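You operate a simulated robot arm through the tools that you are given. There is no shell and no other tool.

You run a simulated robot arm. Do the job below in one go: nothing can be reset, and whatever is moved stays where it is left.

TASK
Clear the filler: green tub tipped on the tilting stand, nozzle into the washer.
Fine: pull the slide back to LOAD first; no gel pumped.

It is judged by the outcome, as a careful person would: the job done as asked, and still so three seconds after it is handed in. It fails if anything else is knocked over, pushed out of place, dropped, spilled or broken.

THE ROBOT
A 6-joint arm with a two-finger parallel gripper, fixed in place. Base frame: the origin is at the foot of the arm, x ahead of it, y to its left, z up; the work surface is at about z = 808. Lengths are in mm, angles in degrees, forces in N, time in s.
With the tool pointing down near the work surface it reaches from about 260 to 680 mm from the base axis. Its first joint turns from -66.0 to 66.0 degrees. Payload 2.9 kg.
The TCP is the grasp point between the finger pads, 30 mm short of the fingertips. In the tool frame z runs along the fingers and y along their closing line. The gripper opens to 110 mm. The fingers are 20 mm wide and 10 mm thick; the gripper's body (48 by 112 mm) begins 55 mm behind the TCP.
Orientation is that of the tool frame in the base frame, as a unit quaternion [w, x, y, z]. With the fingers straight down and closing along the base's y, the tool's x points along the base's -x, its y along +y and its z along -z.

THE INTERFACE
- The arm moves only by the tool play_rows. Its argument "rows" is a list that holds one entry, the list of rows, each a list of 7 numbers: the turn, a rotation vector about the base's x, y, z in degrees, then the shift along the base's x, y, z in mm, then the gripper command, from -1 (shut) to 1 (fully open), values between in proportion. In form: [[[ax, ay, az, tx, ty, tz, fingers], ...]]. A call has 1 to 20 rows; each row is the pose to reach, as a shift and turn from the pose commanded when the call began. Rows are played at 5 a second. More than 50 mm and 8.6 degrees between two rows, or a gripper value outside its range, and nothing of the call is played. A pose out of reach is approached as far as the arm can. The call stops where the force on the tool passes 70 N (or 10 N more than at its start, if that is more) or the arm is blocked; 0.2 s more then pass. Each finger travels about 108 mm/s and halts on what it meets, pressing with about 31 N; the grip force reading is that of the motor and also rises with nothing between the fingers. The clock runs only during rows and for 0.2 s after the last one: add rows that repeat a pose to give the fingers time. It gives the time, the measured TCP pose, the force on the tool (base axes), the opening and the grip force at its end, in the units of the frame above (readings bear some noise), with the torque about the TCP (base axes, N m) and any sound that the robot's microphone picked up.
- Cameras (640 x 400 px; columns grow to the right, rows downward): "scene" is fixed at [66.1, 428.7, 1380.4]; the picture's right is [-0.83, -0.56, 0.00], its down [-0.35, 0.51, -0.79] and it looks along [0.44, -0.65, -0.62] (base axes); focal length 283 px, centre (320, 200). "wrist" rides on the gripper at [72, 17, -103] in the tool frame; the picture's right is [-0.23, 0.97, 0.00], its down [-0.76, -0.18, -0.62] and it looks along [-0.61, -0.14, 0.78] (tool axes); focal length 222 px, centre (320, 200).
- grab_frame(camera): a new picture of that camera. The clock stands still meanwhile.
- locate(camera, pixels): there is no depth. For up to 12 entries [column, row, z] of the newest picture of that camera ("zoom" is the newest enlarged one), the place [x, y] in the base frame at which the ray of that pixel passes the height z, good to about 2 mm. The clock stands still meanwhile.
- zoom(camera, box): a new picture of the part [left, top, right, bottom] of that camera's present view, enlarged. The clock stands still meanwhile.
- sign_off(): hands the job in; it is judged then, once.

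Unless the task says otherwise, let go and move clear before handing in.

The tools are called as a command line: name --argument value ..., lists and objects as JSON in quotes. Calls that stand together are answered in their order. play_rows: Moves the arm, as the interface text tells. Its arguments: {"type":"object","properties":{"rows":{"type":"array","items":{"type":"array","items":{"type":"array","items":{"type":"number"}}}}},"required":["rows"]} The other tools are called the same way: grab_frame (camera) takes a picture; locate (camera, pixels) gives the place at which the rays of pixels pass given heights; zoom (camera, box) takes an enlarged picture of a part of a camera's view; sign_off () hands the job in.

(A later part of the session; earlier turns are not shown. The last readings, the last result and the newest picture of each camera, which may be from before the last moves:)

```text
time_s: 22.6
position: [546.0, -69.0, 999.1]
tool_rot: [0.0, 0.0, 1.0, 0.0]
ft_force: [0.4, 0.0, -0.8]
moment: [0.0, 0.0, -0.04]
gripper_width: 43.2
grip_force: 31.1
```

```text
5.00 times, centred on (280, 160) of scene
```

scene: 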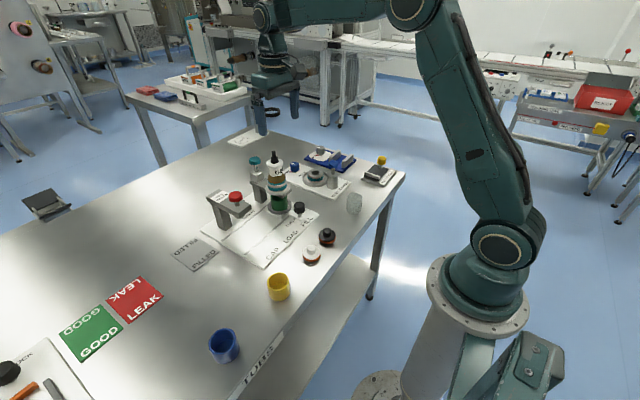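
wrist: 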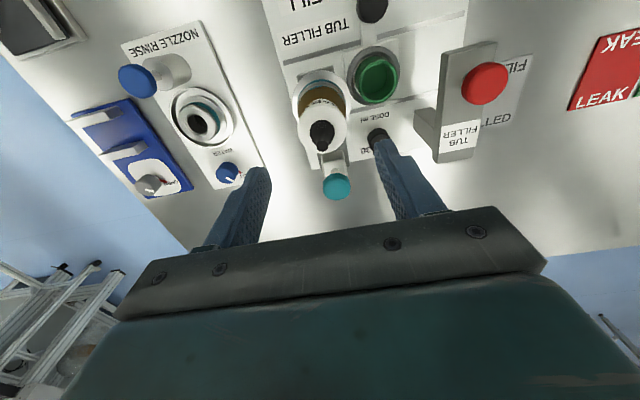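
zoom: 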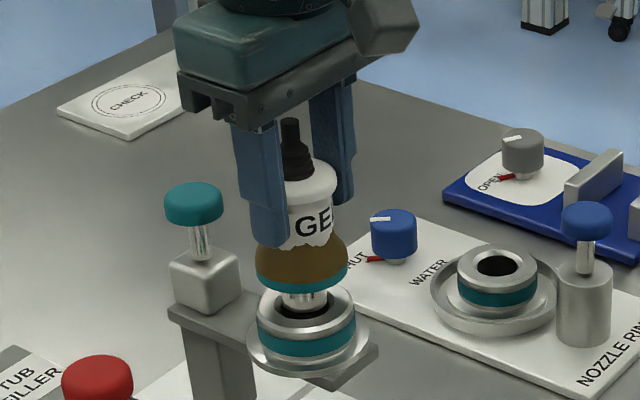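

The bottle lifted cleanly and its silver nozzle is coming out of the seat. I'll keep lifting another 60 mm.

play_rows --rows '[[[0, 0, 0, 0, 0, 8, -0.4], [0, 0, 0, 0, 0, 18, -0.4], [0, 0, 0, 0, 0, 30, -0.4], [0, 0, 0, 0, 0, 42, -0.4], [0, 0, 0, 0, 0, 52, -0.4], [0, 0, 0, 0, 0, 60, -0.4], [0, 0, 0, 0, 0, 60, -0.4]]]'

zoom --camera "scene" --box '[240, 100, 340, 200]'

grab_frame --camera "wrist"

```text
time_s: 24.2
position: [545.2, -67.1, 1058.8]
tool_rot: [-0.001, 0.0, 1.0, 0.0]
ft_force: [-0.2, 0.5, 0.0]
moment: [0.0, -0.03, 0.01]
gripper_width: 43.2
grip_force: 31.0
```

```text
4.00 times, centred on (290, 150) of scene
```

zoom: 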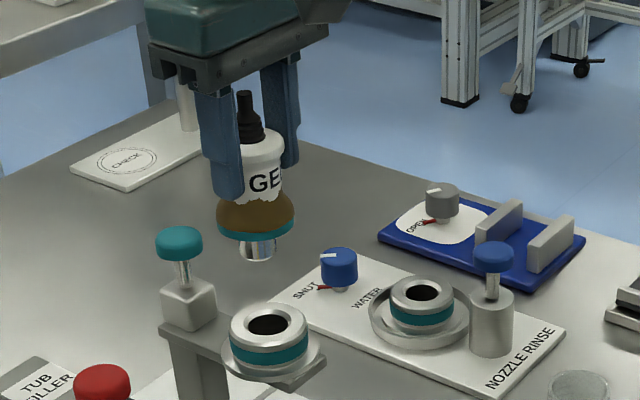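

```text
taken
```

wrist: 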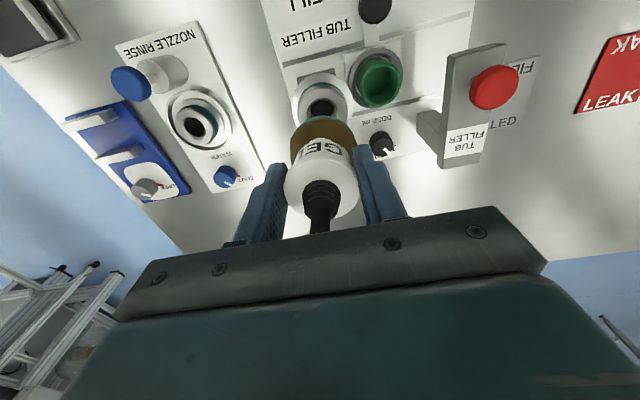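

The nozzle is clear, about 24 mm across and 20 mm long, and the seat hole is visible at (320,107). I'll measure the filler seat and washer holes in one view to get the exact offset between them.

zoom --camera "wrist" --box '[150, 60, 270, 160]'

zoom --camera "scene" --box '[270, 150, 350, 200]'

zoom --camera "scene" --box '[265, 145, 295, 200]'

```text
4.00 times, centred on (210, 110) of wrist
```

zoom: 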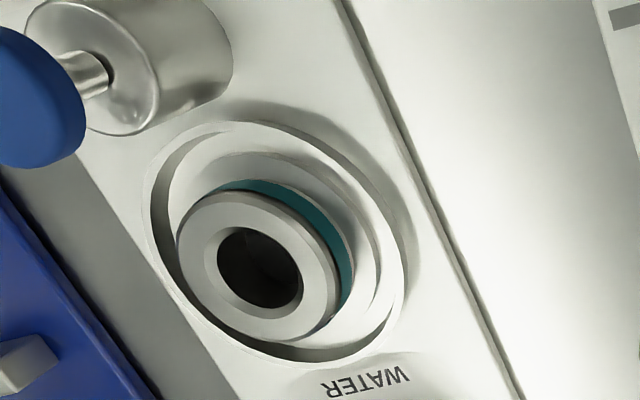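

```text
8.00 times, centred on (310, 175) of scene
```

zoom: 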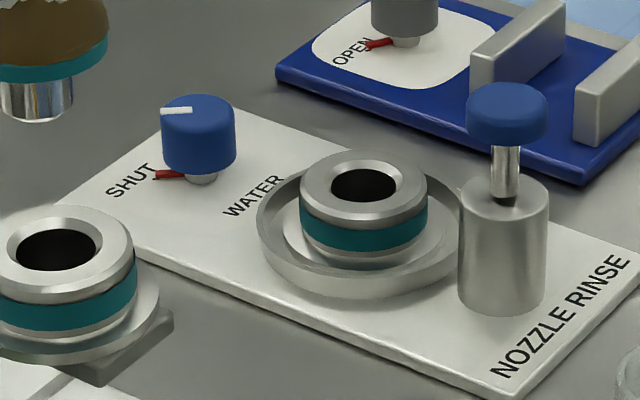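

```text
7.27 times, centred on (280, 172) of scene
```

zoom: 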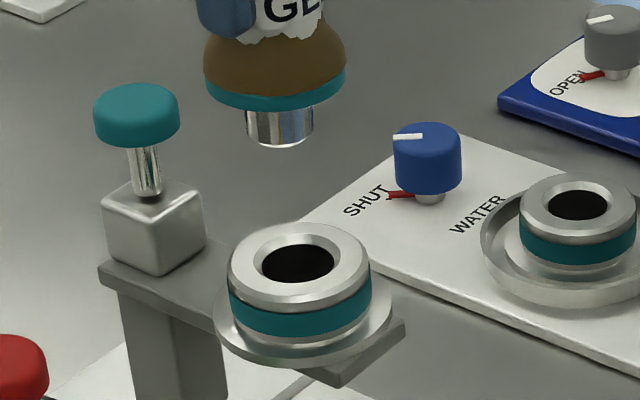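

Both seats are the same style. I'll triangulate the filler and washer rim centres using the scene and wrist cameras together.

zoom --camera "wrist" --box '[280, 60, 380, 160]'

locate --camera "scene" --pixels '[[277.0, 181.0, 916], [277.0, 181.0, 906], [315.4, 173.2, 838], [315.4, 173.2, 848], [274.6, 164, 976], [274.6, 164, 966]]'

locate --camera "wrist" --pixels '[[194.5, 126.5, 838], [194.5, 126.5, 848]]'

```text
4.00 times, centred on (330, 110) of wrist
```

zoom: 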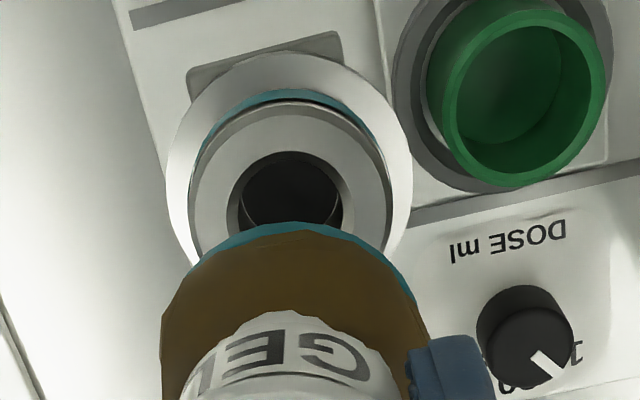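

```text
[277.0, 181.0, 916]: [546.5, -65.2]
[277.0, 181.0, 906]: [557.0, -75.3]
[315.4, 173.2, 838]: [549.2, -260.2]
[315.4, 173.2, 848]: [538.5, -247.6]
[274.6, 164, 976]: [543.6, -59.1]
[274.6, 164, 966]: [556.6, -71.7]
```

```text
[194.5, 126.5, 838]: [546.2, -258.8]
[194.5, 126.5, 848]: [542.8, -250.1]
```

Triangulation gives the filler seat at (548.5,-66,915) and the washer at (547.5,-259.5,838). I'll carry the bottle over to the washer at its present height, then check alignment.

play_rows --rows '[[[0, 0, 0, 0, -10, 0, -0.4], [0, 0, 0, 0, -30, 0, -0.4], [0, 0, 0, 0, -55, 0, -0.4], [0, 0, 0, 0, -80, 0, -0.4], [0, 0, 0, 0, -105, 0, -0.4], [0, 0, 0, 0, -130, 0, -0.4], [0, 0, 0, 0, -155, 0, -0.4], [0, 0, 0, 0, -175, 0, -0.4], [0, 0, 0, 0, -188, 0, -0.4], [0, 0, 0, 0, -192, 0, -0.4], [0, 0, 0, 0, -192, 0, -0.4], [0, 0, 0, 0, -192, 0, -0.4]]]'

zoom --camera "scene" --box '[280, 110, 350, 200]'

grab_frame --camera "wrist"

```text
time_s: 26.8
position: [544.8, -258.6, 1059.3]
tool_rot: [0.0, 0.0, 1.0, -0.001]
ft_force: [-0.2, 0.6, -1.3]
moment: [0.0, -0.01, 0.02]
gripper_width: 43.0
grip_force: 30.9
```

```text
4.44 times, centred on (315, 155) of scene
```

zoom: 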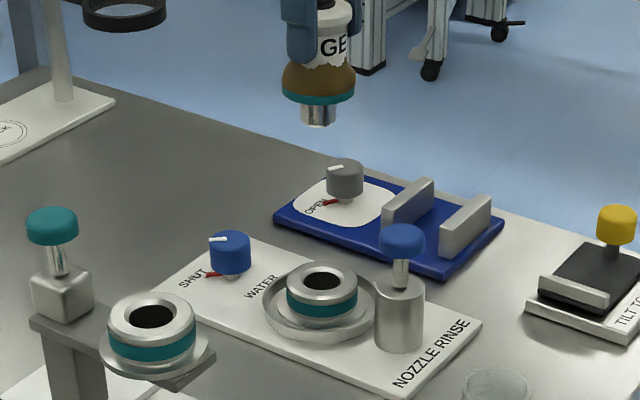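

```text
taken
```

wrist: 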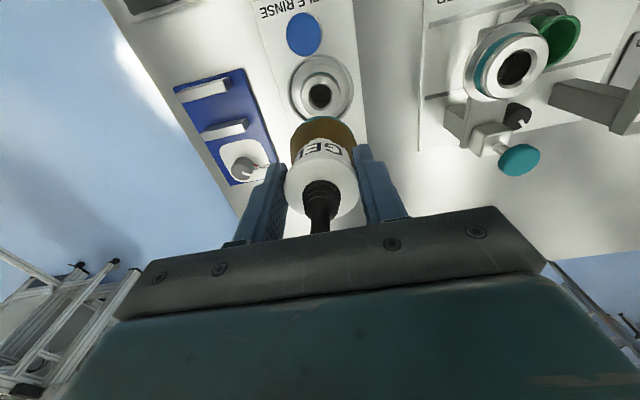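

The bottle is above the washer. I'll lower it 100 mm and check alignment again before insertion.

play_rows --rows '[[[0, 0, 0, 0, 0, -15, -0.4], [0, 0, 0, 0, 0, -35, -0.4], [0, 0, 0, 0, 0, -55, -0.4], [0, 0, 0, 0, 0, -75, -0.4], [0, 0, 0, 0, 0, -90, -0.4], [0, 0, 0, 0, 0, -100, -0.4], [0, 0, 0, 0, 0, -100, -0.4]]]'

zoom --camera "scene" --box '[295, 140, 340, 190]'

zoom --camera "wrist" --box '[270, 50, 370, 150]'

```text
time_s: 28.4
position: [548.2, -259.9, 959.3]
tool_rot: [0.0, 0.0, 1.0, -0.001]
ft_force: [0.8, -0.1, -1.3]
moment: [-0.01, -0.01, 0.01]
gripper_width: 43.4
grip_force: 30.7
```

```text
8.00 times, centred on (318, 165) of scene
```

zoom: 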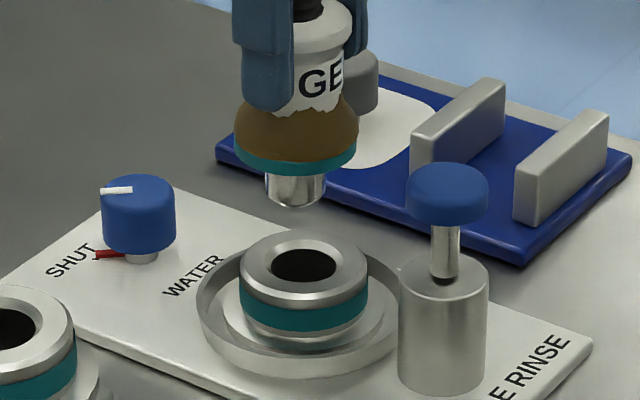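

```text
4.00 times, centred on (320, 100) of wrist
```

zoom: 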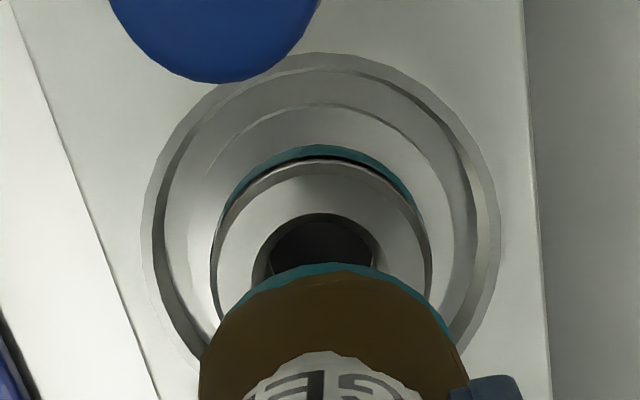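

In the scene zoom the nozzle (col 295) sits about 8 px left of the hole (col 304), and the wrist view shows a similar small -y error. I'll correct by (-2.3,-1.7) mm and come down 25 mm.

play_rows --rows '[[[0, 0, 0, -2.3, -1.7, 0, -0.4], [0, 0, 0, -2.3, -1.7, -10, -0.4], [0, 0, 0, -2.3, -1.7, -20, -0.4], [0, 0, 0, -2.3, -1.7, -25, -0.4], [0, 0, 0, -2.3, -1.7, -25, -0.4]]]'

zoom --camera "scene" --box '[295, 140, 340, 190]'

zoom --camera "wrist" --box '[270, 50, 370, 150]'

```text
time_s: 29.6
position: [543.9, -260.5, 933.6]
tool_rot: [0.001, 0.0, 1.0, 0.0]
ft_force: [-0.3, -0.6, -0.5]
moment: [-0.03, -0.01, 0.0]
gripper_width: 43.3
grip_force: 31.8
```

```text
8.00 times, centred on (318, 165) of scene
```

zoom: 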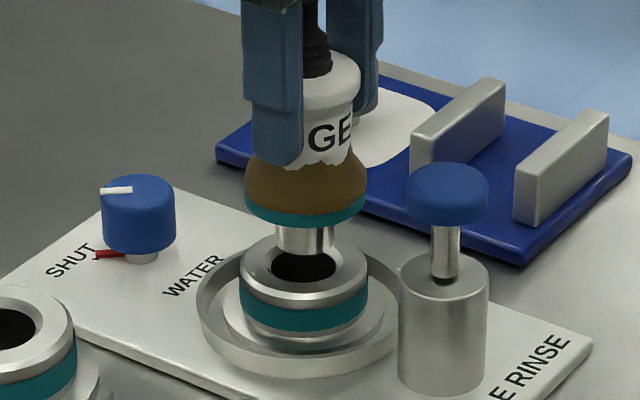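

```text
4.00 times, centred on (320, 100) of wrist
```

zoom: 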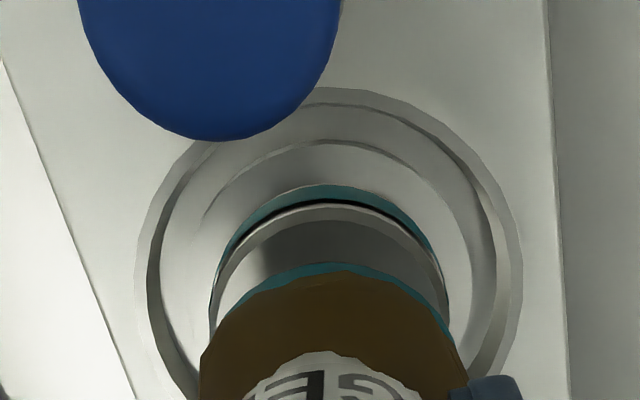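

The nozzle is now centred on the ring to within about 1 mm. I'll make a tiny trim and lower slowly into the socket.

play_rows --rows '[[[0, 0, 0, 0.8, -0.5, 0, -0.4], [0, 0, 0, 0.8, -0.5, -4, -0.4], [0, 0, 0, 0.8, -0.5, -8, -0.4], [0, 0, 0, 0.8, -0.5, -12, -0.4], [0, 0, 0, 0.8, -0.5, -15, -0.4], [0, 0, 0, 0.8, -0.5, -15, -0.4]]]'

zoom --camera "scene" --box '[295, 140, 340, 190]'

```text
time_s: 31.0
position: [543.6, -260.7, 918.6]
tool_rot: [0.0, -0.001, 1.0, 0.0]
ft_force: [-0.6, -0.3, -0.5]
moment: [0.03, 0.0, -0.02]
gripper_width: 43.3
grip_force: 30.7
```

```text
8.00 times, centred on (318, 165) of scene
```

zoom: 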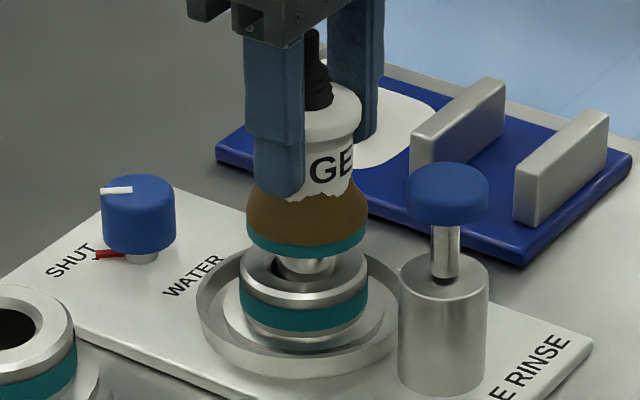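

The nozzle has entered the socket with no side force. I'll lower the last stretch in small steps and watch for contact.

play_rows --rows '[[[0, 0, 0, 0, 0, -3, -0.4], [0, 0, 0, 0, 0, -6, -0.4], [0, 0, 0, 0, 0, -9, -0.4], [0, 0, 0, 0, 0, -11, -0.4], [0, 0, 0, 0, 0, -11, -0.4]]]'

zoom --camera "scene" --box '[295, 140, 340, 190]'

```text
time_s: 32.2
position: [543.1, -261.2, 907.9]
tool_rot: [0.0, 0.001, 1.0, 0.001]
ft_force: [0.6, -0.3, -1.2]
moment: [-0.01, -0.05, -0.01]
gripper_width: 43.5
grip_force: 31.0
```

```text
8.00 times, centred on (318, 165) of scene
```

zoom: 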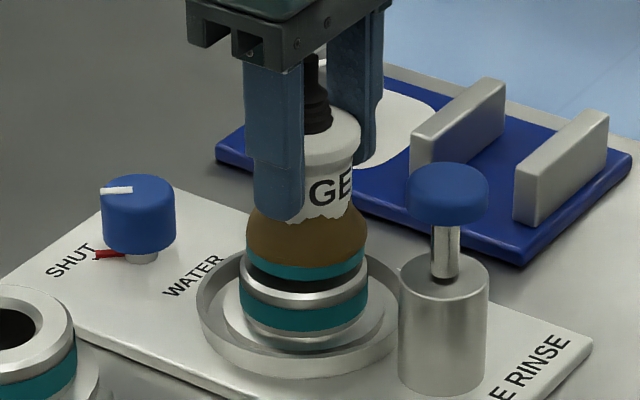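

There's a small gap left between the bottle's teal band and the rim. I'll continue in 1–2 mm steps.

play_rows --rows '[[[0, 0, 0, 0, 0, -1.5, -0.4], [0, 0, 0, 0, 0, -3, -0.4], [0, 0, 0, 0, 0, -4, -0.4], [0, 0, 0, 0, 0, -4, -0.4]]]'

zoom --camera "scene" --box '[300, 155, 330, 190]'

```text
time_s: 33.2
position: [544.2, -259.8, 903.9]
tool_rot: [0.0, 0.001, 1.0, 0.0]
ft_force: [0.3, -0.1, -1.7]
moment: [-0.01, -0.04, 0.05]
gripper_width: 43.4
grip_force: 30.7
```

```text
11.43 times, centred on (315, 172) of scene
```

zoom: 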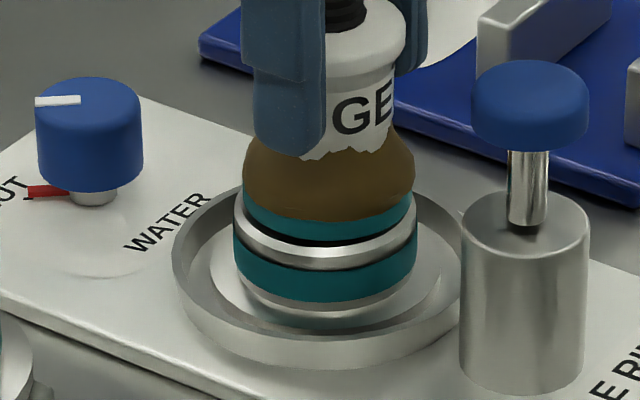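

play_rows --rows '[[[0, 0, 0, 0, 0, -1, -0.4], [0, 0, 0, 0, 0, -2, -0.4], [0, 0, 0, 0, 0, -3, -0.4], [0, 0, 0, 0, 0, -3, -0.4]]]'

zoom --camera "scene" --box '[300, 155, 330, 190]'

```text
time_s: 34.2
position: [542.9, -260.8, 901.2]
tool_rot: [-0.001, 0.0, 1.0, 0.0]
ft_force: [-4.4, 4.3, 8.3]
moment: [0.09, 0.24, -0.02]
gripper_width: 43.3
grip_force: 30.7
```

```text
11.43 times, centred on (315, 172) of scene
```

zoom: 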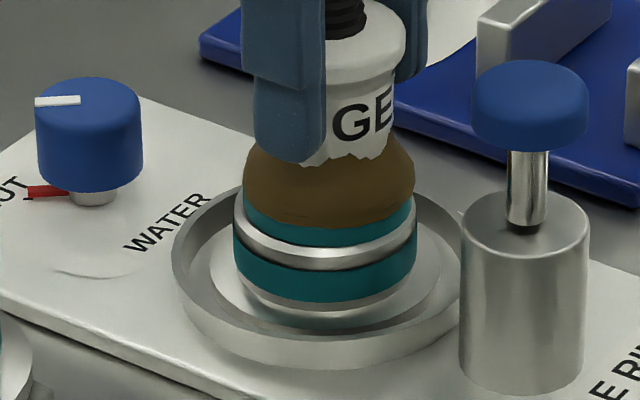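

Contact shows 8 N upward and the teal band now meets the rim, so it looks seated as it was on the filler. I'll open the fingers and let it settle.

play_rows --rows '[[[0, 0, 0, 0, 0, 0.5, -0.25], [0, 0, 0, 0, 0, 0.5, -0.1], [0, 0, 0, 0, 0, 0.5, 0.1], [0, 0, 0, 0, 0, 0.5, 0.3], [0, 0, 0, 0, 0, 0.5, 0.3], [0, 0, 0, 0, 0, 0.5, 0.3]]]'

zoom --camera "scene" --box '[295, 140, 340, 190]'

grab_frame --camera "wrist"

```text
time_s: 35.6
position: [544.2, -261.0, 902.1]
tool_rot: [0.0, 0.0, 1.0, 0.0]
ft_force: [0.2, 0.0, 0.3]
moment: [0.0, 0.0, -0.02]
gripper_width: 71.6
grip_force: 0.1
```

```text
8.00 times, centred on (318, 165) of scene
```

zoom: 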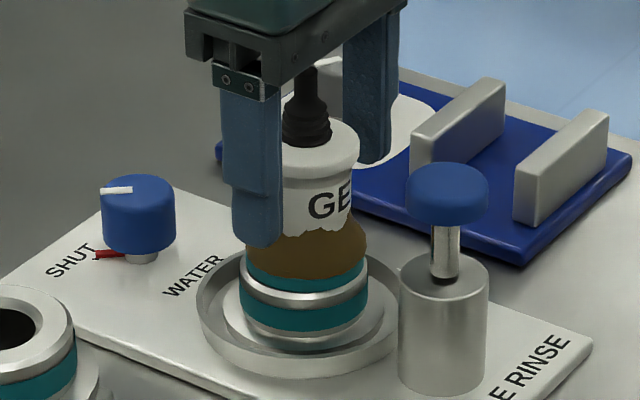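

```text
taken
```

wrist: 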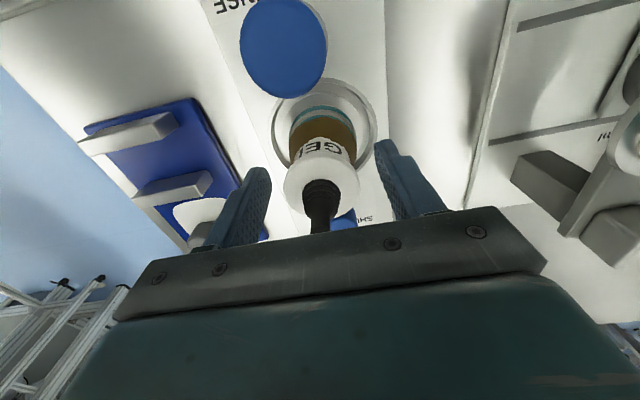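

The bottle stands upright in the washer. I'll rise clear of it, then go over the tub while turning the tool 90° so the fingers close along x.

play_rows --rows '[[[0, 0, 0, 0, 0, 10, 0.3], [0, 0, 0, 0, 0, 30, 0.3], [0, 0, 0, 0, 0, 55, 0.3], [0, 0, 0, 0, 0, 80, 0.3], [0, 0, 0, 0, 0, 105, 0.3], [0, 0, 0, 0, 0, 130, 0.3], [0, 0, 0, 0, 0, 150, 0.3], [0, 0, 0, 0, 25, 150, 0.35], [0, 0, 0, 0, 50, 150, 0.35], [0, 0, 0, 0, 75, 150, 0.35], [0, 0, 0, 0, 100, 150, 0.35]]]'

zoom --camera "scene" --box '[295, 140, 340, 190]'

grab_frame --camera "wrist"

```text
time_s: 38.0
position: [542.9, -161.7, 1051.7]
tool_rot: [-0.001, 0.0, 1.0, 0.0]
ft_force: [1.0, -0.1, -0.1]
moment: [0.0, 0.0, -0.01]
gripper_width: 74.3
grip_force: 0.0
```

```text
8.00 times, centred on (318, 165) of scene
```

zoom: 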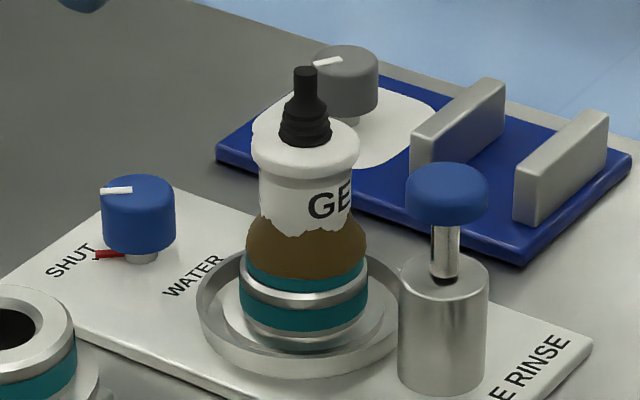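

```text
taken
```

wrist: 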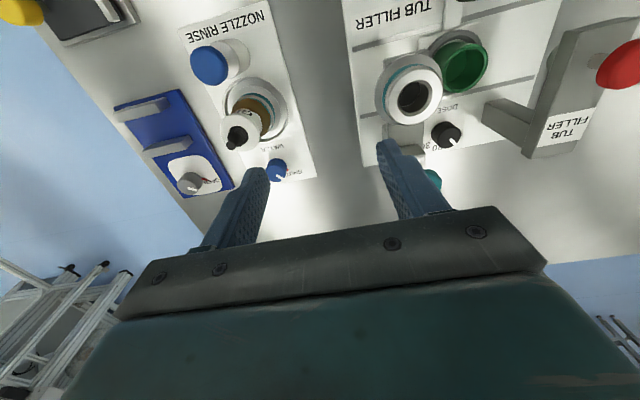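

The bottle stands seated on its own. Next I'll yaw the tool +90° while moving over the tub at (547,7.5).

play_rows --rows '[[[0, 0, 7.5, 0, 14, 0, 0.35], [0, 0, 15, 0, 28, 0, 0.35], [0, 0, 22.5, 0, 42, 0, 0.35], [0, 0, 30, 0, 56, 0, 0.35], [0, 0, 37.5, 1, 70, 0, 0.35], [0, 0, 45, 1, 84, 0, 0.35], [0, 0, 52.5, 2, 98, 0, 0.35], [0, 0, 60, 2, 112, 0, 0.35], [0, 0, 67.5, 3, 126, 0, 0.35], [0, 0, 75, 3, 140, 0, 0.35], [0, 0, 82.5, 4, 154, 0, 0.35], [0, 0, 90, 4, 169, 0, 0.35], [0, 0, 90, 4, 169, 0, 0.35], [0, 0, 90, 4, 169, 0, 0.35]]]'

grab_frame --camera "wrist"

grab_frame --camera "scene"

```text
time_s: 41.0
position: [548.4, 9.2, 1051.7]
tool_rot: [0.0, 0.708, -0.706, 0.0]
ft_force: [-0.1, -1.2, -1.0]
moment: [0.0, 0.0, -0.02]
gripper_width: 74.4
grip_force: 0.0
```

```text
taken
```

wrist: 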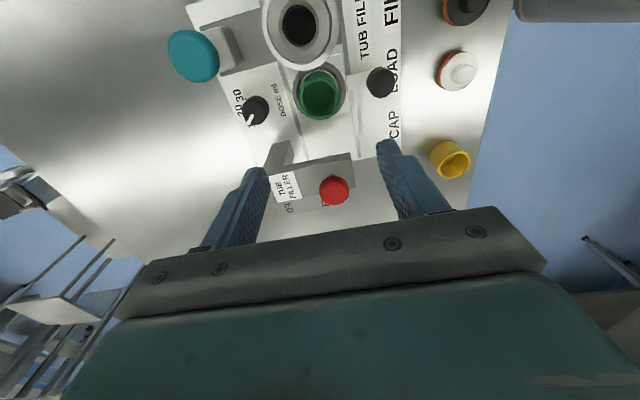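

```text
taken
```

scene: 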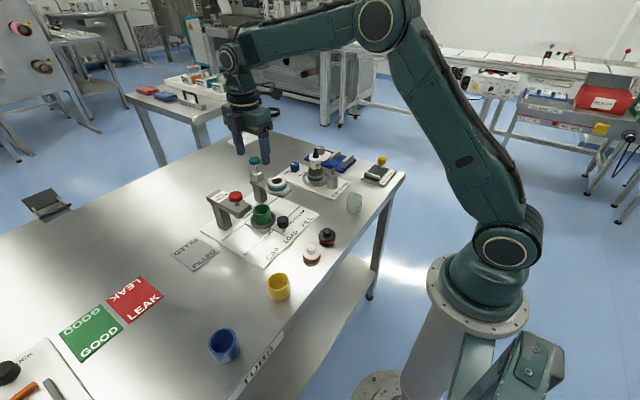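

The tub is visible at wrist (320,93). I'll zoom in to locate its rim from this view and from the scene.

zoom --camera "scene" --box '[215, 170, 315, 250]'

zoom --camera "wrist" --box '[270, 45, 370, 145]'

```text
5.00 times, centred on (265, 210) of scene
```

zoom: 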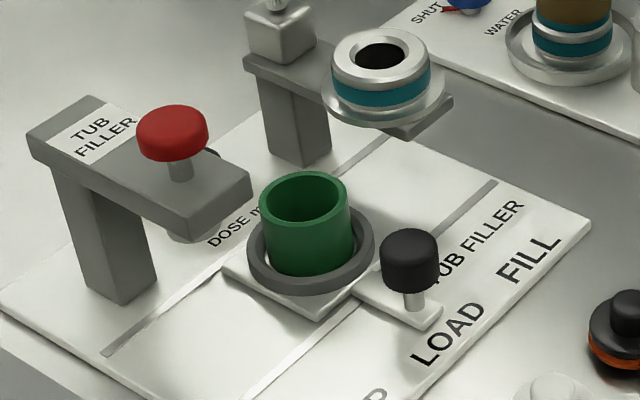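

```text
4.00 times, centred on (320, 95) of wrist
```

zoom: 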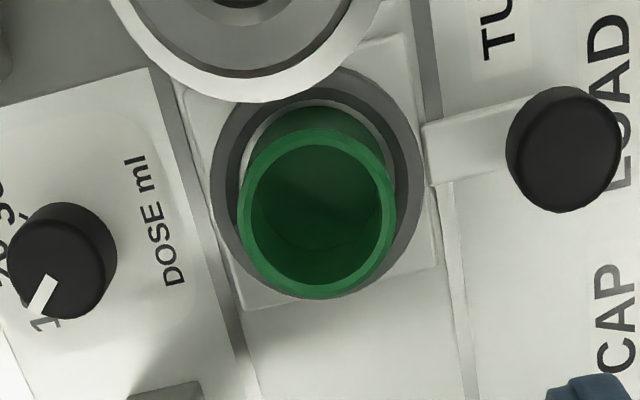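

locate --camera "zoom" --pixels '[[317, 214, 862], [317, 214, 872], [238, 214, 865], [396, 214, 865], [317, 129, 865], [317, 299, 865], [210, 175, 832], [424, 175, 832], [317, 68, 832], [565, 150, 870]]'

locate --camera "scene" --pixels '[[262, 209.4, 862], [262, 209.4, 872], [262, 225.5, 820], [264, 210, 862]]'

```text
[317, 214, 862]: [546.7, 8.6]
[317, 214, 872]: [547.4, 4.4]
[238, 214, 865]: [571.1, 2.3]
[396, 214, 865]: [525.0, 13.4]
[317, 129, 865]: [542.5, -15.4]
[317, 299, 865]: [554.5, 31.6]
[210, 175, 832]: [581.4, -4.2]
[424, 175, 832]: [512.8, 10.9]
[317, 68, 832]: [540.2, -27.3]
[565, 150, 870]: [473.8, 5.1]
```

```text
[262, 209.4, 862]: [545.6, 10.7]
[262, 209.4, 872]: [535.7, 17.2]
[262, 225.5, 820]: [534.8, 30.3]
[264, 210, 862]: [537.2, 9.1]
```

The tub centre is (547,8.5), its rim is at z of about 861 and its diameter is about 47.5. I'll check the nest ring's height, then descend partway.

locate --camera "scene" --pixels '[[263, 225.5, 830], [263, 228.5, 822], [263, 222.3, 835]]'

play_rows --rows '[[[0, 0, 0, 0, 0, -20, 0.35], [0, 0, 0, 0, 0, -45, 0.35], [0, 0, 0, 0, 0, -70, 0.35], [0, 0, 0, 0, 0, -95, 0.35], [0, 0, 0, 0, 0, -120, 0.35], [0, 0, 0, 0, 0, -140, 0.35], [0, 0, 0, 0, 0, -155, 0.35], [0, 0, 0, 0, 0, -155, 0.35]]]'

zoom --camera "scene" --box '[215, 150, 315, 240]'

grab_frame --camera "wrist"

```text
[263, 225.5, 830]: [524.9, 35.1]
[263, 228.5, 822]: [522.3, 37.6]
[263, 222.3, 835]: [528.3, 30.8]
```

```text
time_s: 42.8
position: [549.5, 8.8, 897.0]
tool_rot: [0.0, -0.706, 0.708, 0.0]
ft_force: [0.4, -0.5, 0.6]
moment: [-0.01, 0.0, -0.03]
gripper_width: 74.0
grip_force: 0.1
```

```text
4.44 times, centred on (265, 195) of scene
```

zoom: 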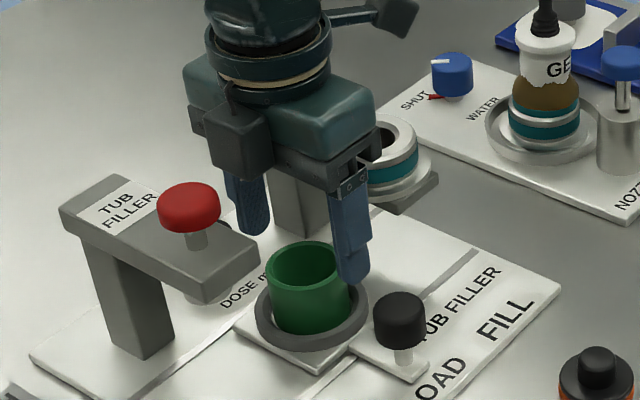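

```text
taken
```

wrist: 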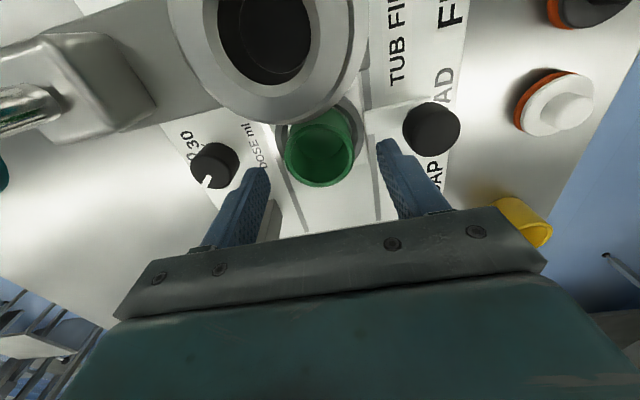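

The tub sits between the fingers and the nest ring top is near z 829. I'll lower 31 mm so the tips stop at about 836, then close.

play_rows --rows '[[[0, 0, 0, -1, 0, -10, 0.35], [0, 0, 0, -1, 0, -20, 0.35], [0, 0, 0, -1, 0, -28, 0.35], [0, 0, 0, -1, 0, -31, 0.35], [0, 0, 0, -1, 0, -31, 0.2], [0, 0, 0, -1, 0, -31, 0.05], [0, 0, 0, -1, 0, -31, -0.1], [0, 0, 0, -1, 0, -31, -0.25], [0, 0, 0, -1, 0, -31, -0.35], [0, 0, 0, -1, 0, -31, -0.35]]]'

zoom --camera "scene" --box '[225, 165, 305, 240]'

grab_frame --camera "wrist"

```text
time_s: 45.0
position: [548.1, 6.8, 865.6]
tool_rot: [0.0, 0.707, -0.707, 0.0]
ft_force: [1.4, 0.1, -0.3]
moment: [0.02, -0.06, -0.02]
gripper_width: 48.7
grip_force: 30.9
```

```text
5.33 times, centred on (265, 202) of scene
```

zoom: 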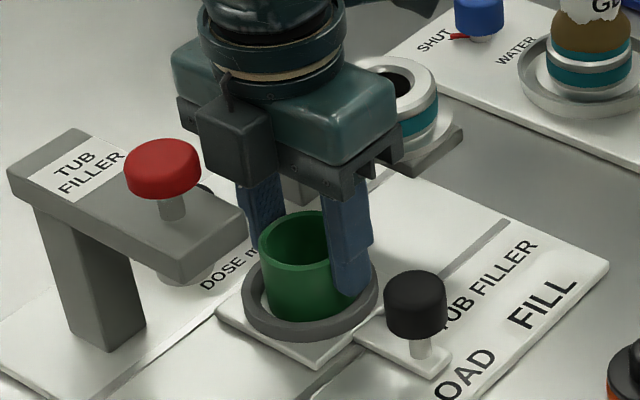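

```text
taken
```

wrist: 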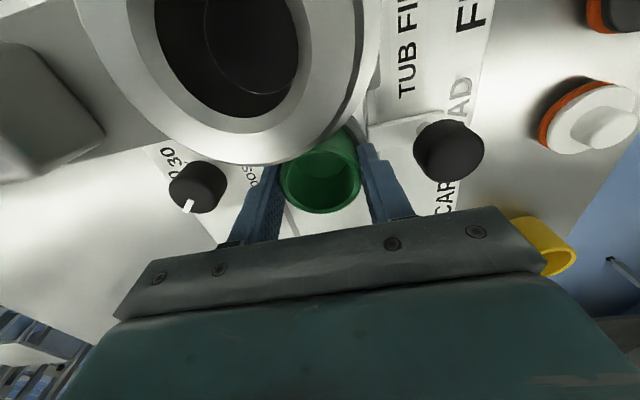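

The tub is gripped at 48.7 mm. I'll lift it straight up slowly.

play_rows --rows '[[[0, 0, 0, 0, 0, 3, -0.35], [0, 0, 0, 0, 0, 8, -0.35], [0, 0, 0, 0, 0, 16, -0.35], [0, 0, 0, 0, 0, 28, -0.35], [0, 0, 0, 0, 0, 44, -0.35], [0, 0, 0, 0, 0, 62, -0.35], [0, 0, 0, 0, 0, 82, -0.35], [0, 0, 0, 0, 0, 102, -0.35], [0, 0, 0, 0, 0, 122, -0.35], [0, 0, 0, 0, 0, 134, -0.35], [0, 0, 0, 0, 0, 134, -0.35]]]'

zoom --camera "scene" --box '[215, 130, 315, 240]'

```text
time_s: 47.4
position: [548.1, 3.9, 999.6]
tool_rot: [-0.001, -0.707, 0.707, -0.001]
ft_force: [0.2, 0.2, -0.6]
moment: [0.0, -0.02, -0.01]
gripper_width: 48.3
grip_force: 30.6
```

```text
3.64 times, centred on (265, 185) of scene
```

zoom: 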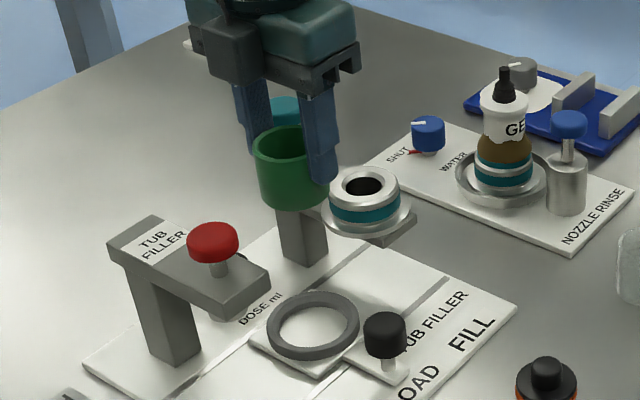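

The tub is out of the nest. I'll carry it at this height, x first and then toward -y, un-yawing on the way.

play_rows --rows '[[[0, 0, -7, -10, 0, 0, -0.35], [0, 0, -14, -25, 0, 0, -0.35], [0, 0, -21, -42, -5, 0, -0.35], [0, 0, -28, -60, -12, 0, -0.35], [0, 0, -35, -78, -22, 0, -0.35], [0, 0, -42, -95, -34, 0, -0.35], [0, 0, -49, -110, -48, 0, -0.35], [0, 0, -56, -122, -64, 0, -0.35], [0, 0, -63, -132, -80, 0, -0.35], [0, 0, -70, -140, -97, 0, -0.35], [0, 0, -77, -145, -114, 0, -0.35], [0, 0, -84, -148, -131, 0, -0.35], [0, 0, -90, -148, -148, 0, -0.35], [0, 0, -90, -148, -155, 0, -0.35], [0, 0, -90, -148, -155, 0, -0.35]]]'

grab_frame --camera "wrist"

grab_frame --camera "scene"

```text
time_s: 50.6
position: [399.6, -146.4, 1000.6]
tool_rot: [0.0, 0.0, 1.0, 0.0]
ft_force: [-0.2, -0.2, -0.6]
moment: [-0.01, -0.01, 0.01]
gripper_width: 48.4
grip_force: 31.3
```

```text
taken
```

wrist: 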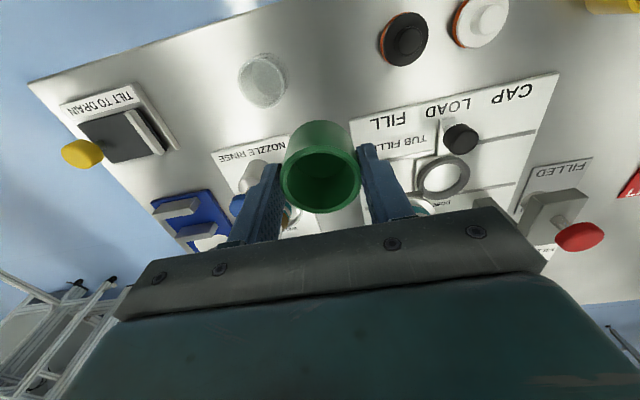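

```text
taken
```

scene: 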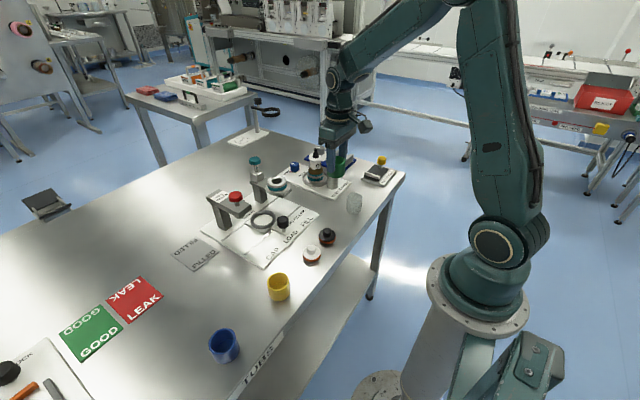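

The tub is held level and the stand is visible at wrist (115,125). I'll move nearer while yawing so the camera faces the stand.

play_rows --rows '[[[0, 0, -7, 0, -10, 0, -0.35], [0, 0, -14, 0, -22, 0, -0.35], [0, 0, -21, 0, -34, 0, -0.35], [0, 0, -28, 0, -46, 5, -0.35], [0, 0, -35, -2, -58, 10, -0.35], [0, 0, -42, -4, -70, 15, -0.35], [0, 0, -49, -6, -82, 20, -0.35], [0, 0, -56, -8, -94, 25, -0.35], [0, 0, -63, -10, -106, 30, -0.35], [0, 0, -70, -12, -118, 35, -0.35], [0, 0, -77, -14, -130, 40, -0.35], [0, 0, -84, -16, -140, 40, -0.35], [0, 0, -90, -16, -150, 40, -0.35], [0, 0, -90, -16, -150, 40, -0.35]]]'

grab_frame --camera "wrist"

zoom --camera "scene" --box '[320, 100, 420, 210]'

```text
time_s: 53.6
position: [383.6, -296.9, 1040.3]
tool_rot: [-0.001, 0.708, 0.707, 0.0]
ft_force: [-0.3, 0.8, 0.2]
moment: [0.01, 0.01, -0.01]
gripper_width: 48.6
grip_force: 31.0
```

```text
taken
```

wrist: 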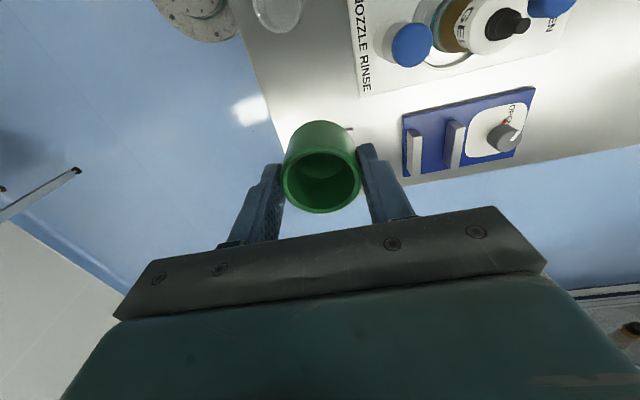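

```text
3.64 times, centred on (370, 155) of scene
```

zoom: 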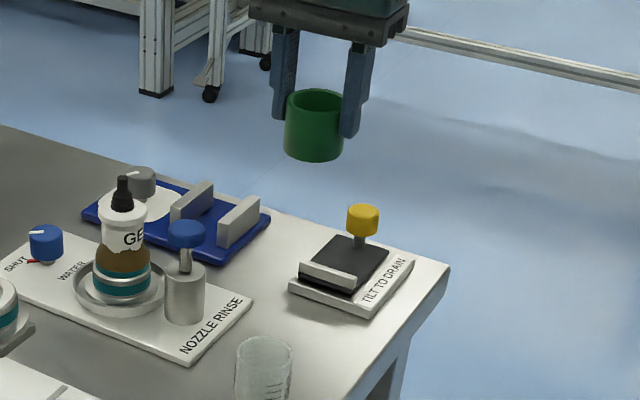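

The stand is hidden behind the tub. I'll move further so the camera hangs right above the stand and measure it.

play_rows --rows '[[[0, 0, 0, 0, -20, 0, -0.35], [0, 0, 0, 0, -45, 0, -0.35], [0, 0, 0, 0, -70, 0, -0.35], [0, 0, 0, 0, -95, 0, -0.35], [0, 0, 0, 0, -120, 0, -0.35], [0, 0, 0, 0, -145, 0, -0.35], [0, 0, 0, 0, -160, 0, -0.35], [0, 0, 0, 0, -160, 0, -0.35]]]'

grab_frame --camera "wrist"

zoom --camera "wrist" --box '[240, 0, 420, 115]'

zoom --camera "scene" --box '[360, 145, 410, 195]'

```text
time_s: 55.4
position: [383.2, -455.4, 1037.7]
tool_rot: [0.0, 0.707, 0.707, 0.0]
ft_force: [-0.7, -0.2, -0.3]
moment: [-0.02, -0.02, 0.01]
gripper_width: 48.4
grip_force: 30.9
```

```text
taken
```

wrist: 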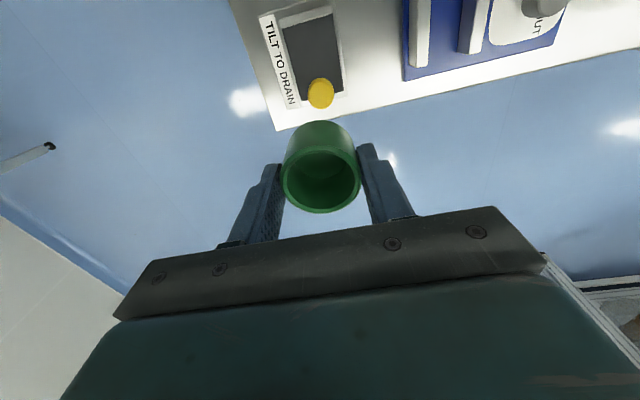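

```text
3.48 times, centred on (330, 58) of wrist
```

zoom: 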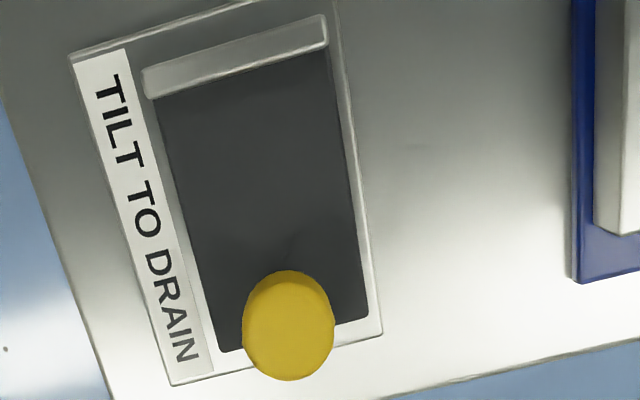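

```text
8.00 times, centred on (385, 170) of scene
```

zoom: 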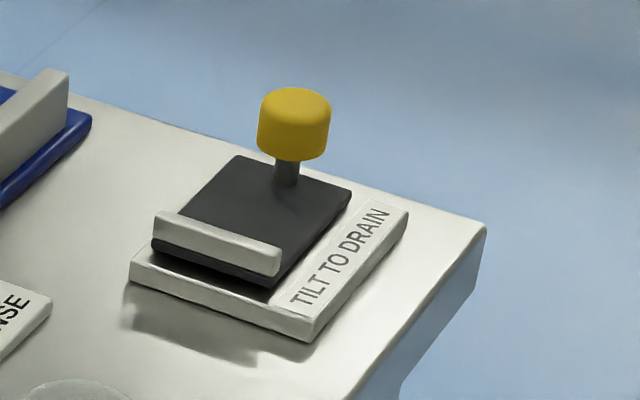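

The platform, its lip and the knob are clearly visible. I'll locate the corners, lip and knob.

locate --camera "zoom" --pixels '[[290, 325, 858], [290, 325, 868], [150, 97, 830], [328, 50, 830], [368, 315, 830], [222, 352, 830], [143, 70, 838], [322, 15, 838], [240, 78, 830], [290, 195, 830], [290, 270, 870]]'

locate --camera "scene" --pixels '[[381.7, 158, 868], [381.7, 158, 878], [379.3, 171, 830], [379.3, 171, 825], [374.5, 165, 830], [389.3, 169.5, 830], [364.5, 176, 830], [380, 180.5, 830], [381, 168, 830]]'

```text
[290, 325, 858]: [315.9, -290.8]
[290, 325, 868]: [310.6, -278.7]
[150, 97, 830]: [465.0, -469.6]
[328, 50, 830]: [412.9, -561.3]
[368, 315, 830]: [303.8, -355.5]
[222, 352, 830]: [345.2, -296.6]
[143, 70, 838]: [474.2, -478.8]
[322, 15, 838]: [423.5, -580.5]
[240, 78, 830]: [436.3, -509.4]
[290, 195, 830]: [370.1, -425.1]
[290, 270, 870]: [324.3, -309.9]
```

```text
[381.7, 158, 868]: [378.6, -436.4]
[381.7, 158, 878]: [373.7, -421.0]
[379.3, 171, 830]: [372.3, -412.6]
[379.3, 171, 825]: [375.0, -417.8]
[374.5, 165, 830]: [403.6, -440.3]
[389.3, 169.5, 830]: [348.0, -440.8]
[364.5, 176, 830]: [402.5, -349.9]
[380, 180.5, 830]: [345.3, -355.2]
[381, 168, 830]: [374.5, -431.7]
```

The zoom frame had switched to the scene view, so I'll convert the wrist-zoom pixels to full wrist pixels and locate again.

locate --camera "wrist" --pixels '[[321.4, 93.4, 868], [321.4, 93.4, 858], [281.1, 27.9, 830], [332.3, 14.4, 830], [343.8, 90.5, 830], [301.8, 101.2, 830], [279.1, 20.1, 838], [330.6, 4.3, 838], [307, 21, 830], [311, 78, 868], [281.1, 27.9, 825], [343.8, 90.5, 825]]'

```text
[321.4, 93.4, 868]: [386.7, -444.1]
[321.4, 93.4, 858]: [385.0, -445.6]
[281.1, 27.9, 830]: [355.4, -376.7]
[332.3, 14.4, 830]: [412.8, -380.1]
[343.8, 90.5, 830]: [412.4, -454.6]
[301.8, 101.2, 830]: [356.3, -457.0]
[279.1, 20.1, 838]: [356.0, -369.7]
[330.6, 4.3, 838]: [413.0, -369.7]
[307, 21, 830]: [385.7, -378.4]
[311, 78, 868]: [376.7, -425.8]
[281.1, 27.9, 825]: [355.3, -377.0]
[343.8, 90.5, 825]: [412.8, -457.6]
```

The platform spans x of about 356–413 and y of about -461 to -378 at the lip, and the knob is at (384,-445). The gap between lip and knob looks only slightly larger than the tub, so I'll take a closer overhead look first.

play_rows --rows '[[[0, 0, 0, 0, -10, -15, -0.35], [0, 0, 0, 0, -20, -35, -0.35], [0, 0, 0, -10, -25, -55, -0.35], [0, 0, 0, -17, -25, -75, -0.35], [0, 0, 0, -17, -25, -75, -0.35]]]'

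grab_frame --camera "wrist"

zoom --camera "wrist" --box '[240, 0, 400, 100]'

```text
time_s: 56.6
position: [367.1, -479.5, 962.7]
tool_rot: [0.0, 0.707, 0.708, -0.001]
ft_force: [-0.5, -0.4, -0.5]
moment: [0.01, -0.02, 0.01]
gripper_width: 48.6
grip_force: 31.4
```

```text
taken
```

wrist: 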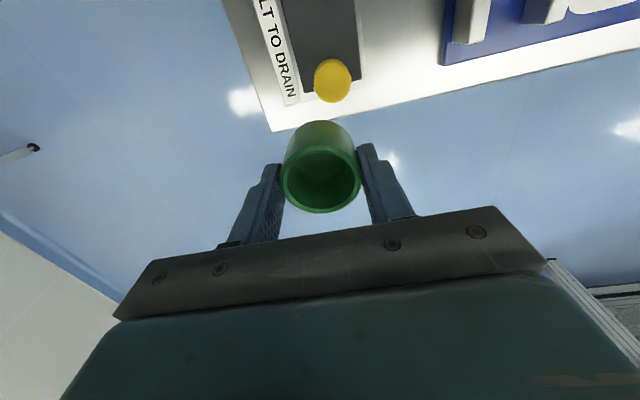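

```text
4.00 times, centred on (320, 50) of wrist
```

zoom: 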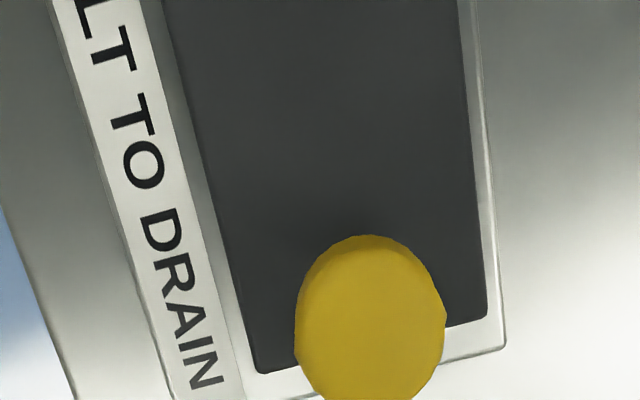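

locate --camera "zoom" --pixels '[[296, 325, 865], [445, 315, 865], [365, 236, 865], [365, 236, 850], [262, 372, 822], [487, 315, 822], [205, 150, 822], [470, 100, 822]]'

play_rows --rows '[[[0, 0, 0, 5, 15, 0, -0.35], [0, 0, 0, 10, 30, 0, -0.35], [0, 0, 0, 10, 40, 0, -0.35], [0, 0, 0, 10, 40, 0, -0.35]]]'

zoom --camera "wrist" --box '[240, 0, 400, 100]'

```text
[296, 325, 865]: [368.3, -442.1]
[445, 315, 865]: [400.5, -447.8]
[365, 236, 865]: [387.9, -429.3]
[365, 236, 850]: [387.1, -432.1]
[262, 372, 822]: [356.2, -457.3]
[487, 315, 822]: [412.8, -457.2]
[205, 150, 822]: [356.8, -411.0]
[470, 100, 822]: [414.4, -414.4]
```

```text
time_s: 57.6
position: [377.3, -441.0, 963.6]
tool_rot: [0.0, 0.707, 0.707, 0.0]
ft_force: [-0.1, -0.2, 0.2]
moment: [0.0, 0.01, -0.02]
gripper_width: 48.3
grip_force: 30.7
```

```text
4.00 times, centred on (320, 50) of wrist
```

zoom: 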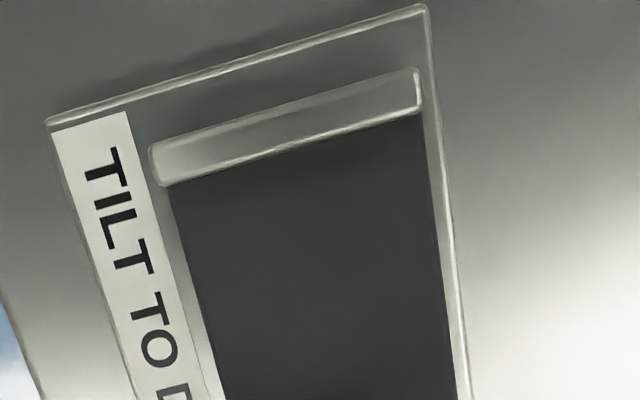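

locate --camera "zoom" --pixels '[[165, 186, 830], [420, 112, 830], [290, 149, 830], [290, 149, 822], [150, 148, 830], [412, 68, 830], [170, 190, 822], [424, 115, 822], [48, 120, 814], [425, 5, 814]]'

```text
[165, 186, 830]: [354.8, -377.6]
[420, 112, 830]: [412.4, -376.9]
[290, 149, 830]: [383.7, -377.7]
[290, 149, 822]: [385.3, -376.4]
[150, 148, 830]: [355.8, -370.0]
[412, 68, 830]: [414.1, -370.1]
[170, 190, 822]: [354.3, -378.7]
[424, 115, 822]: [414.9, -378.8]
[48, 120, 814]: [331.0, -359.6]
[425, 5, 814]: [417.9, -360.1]
```

The lip's inner face is at y=-377.3 and the knob's near edge at -429, leaving about 51.7 mm for the 48.5 mm tub, so the target is centre (384,-403). I need the tub's exact place in the hand, so I'll zoom on its rim.

zoom --camera "wrist" --box '[260, 100, 380, 230]'

```text
3.08 times, centred on (320, 165) of wrist
```

zoom: 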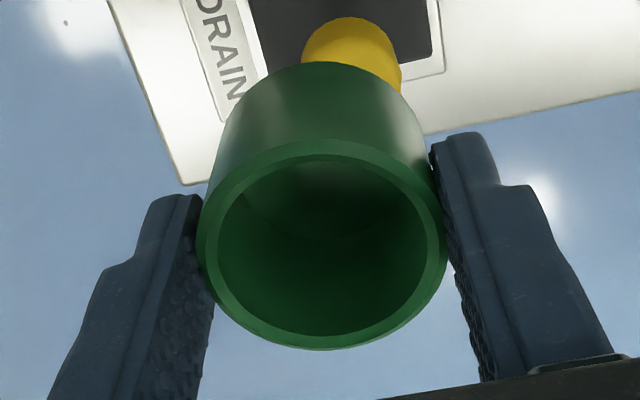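

locate --camera "zoom" --pixels '[[322, 243, 959], [197, 245, 959], [448, 235, 959], [325, 137, 959], [320, 350, 959], [310, 62, 918]]'

zoom --camera "scene" --box '[355, 110, 415, 190]'

```text
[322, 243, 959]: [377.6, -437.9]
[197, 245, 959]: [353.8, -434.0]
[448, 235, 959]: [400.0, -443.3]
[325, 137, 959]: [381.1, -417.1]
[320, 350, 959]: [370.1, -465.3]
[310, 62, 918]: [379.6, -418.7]
```

```text
5.00 times, centred on (385, 150) of scene
```

zoom: 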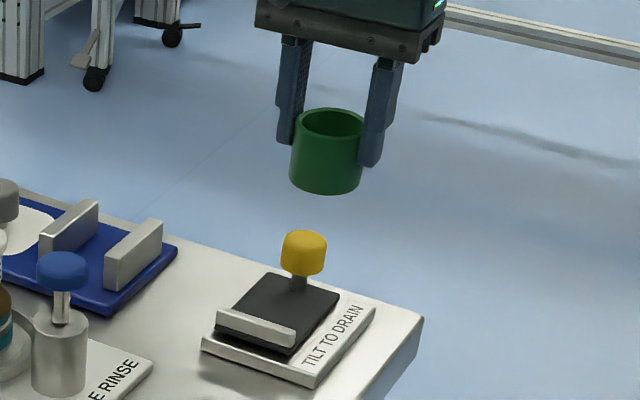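

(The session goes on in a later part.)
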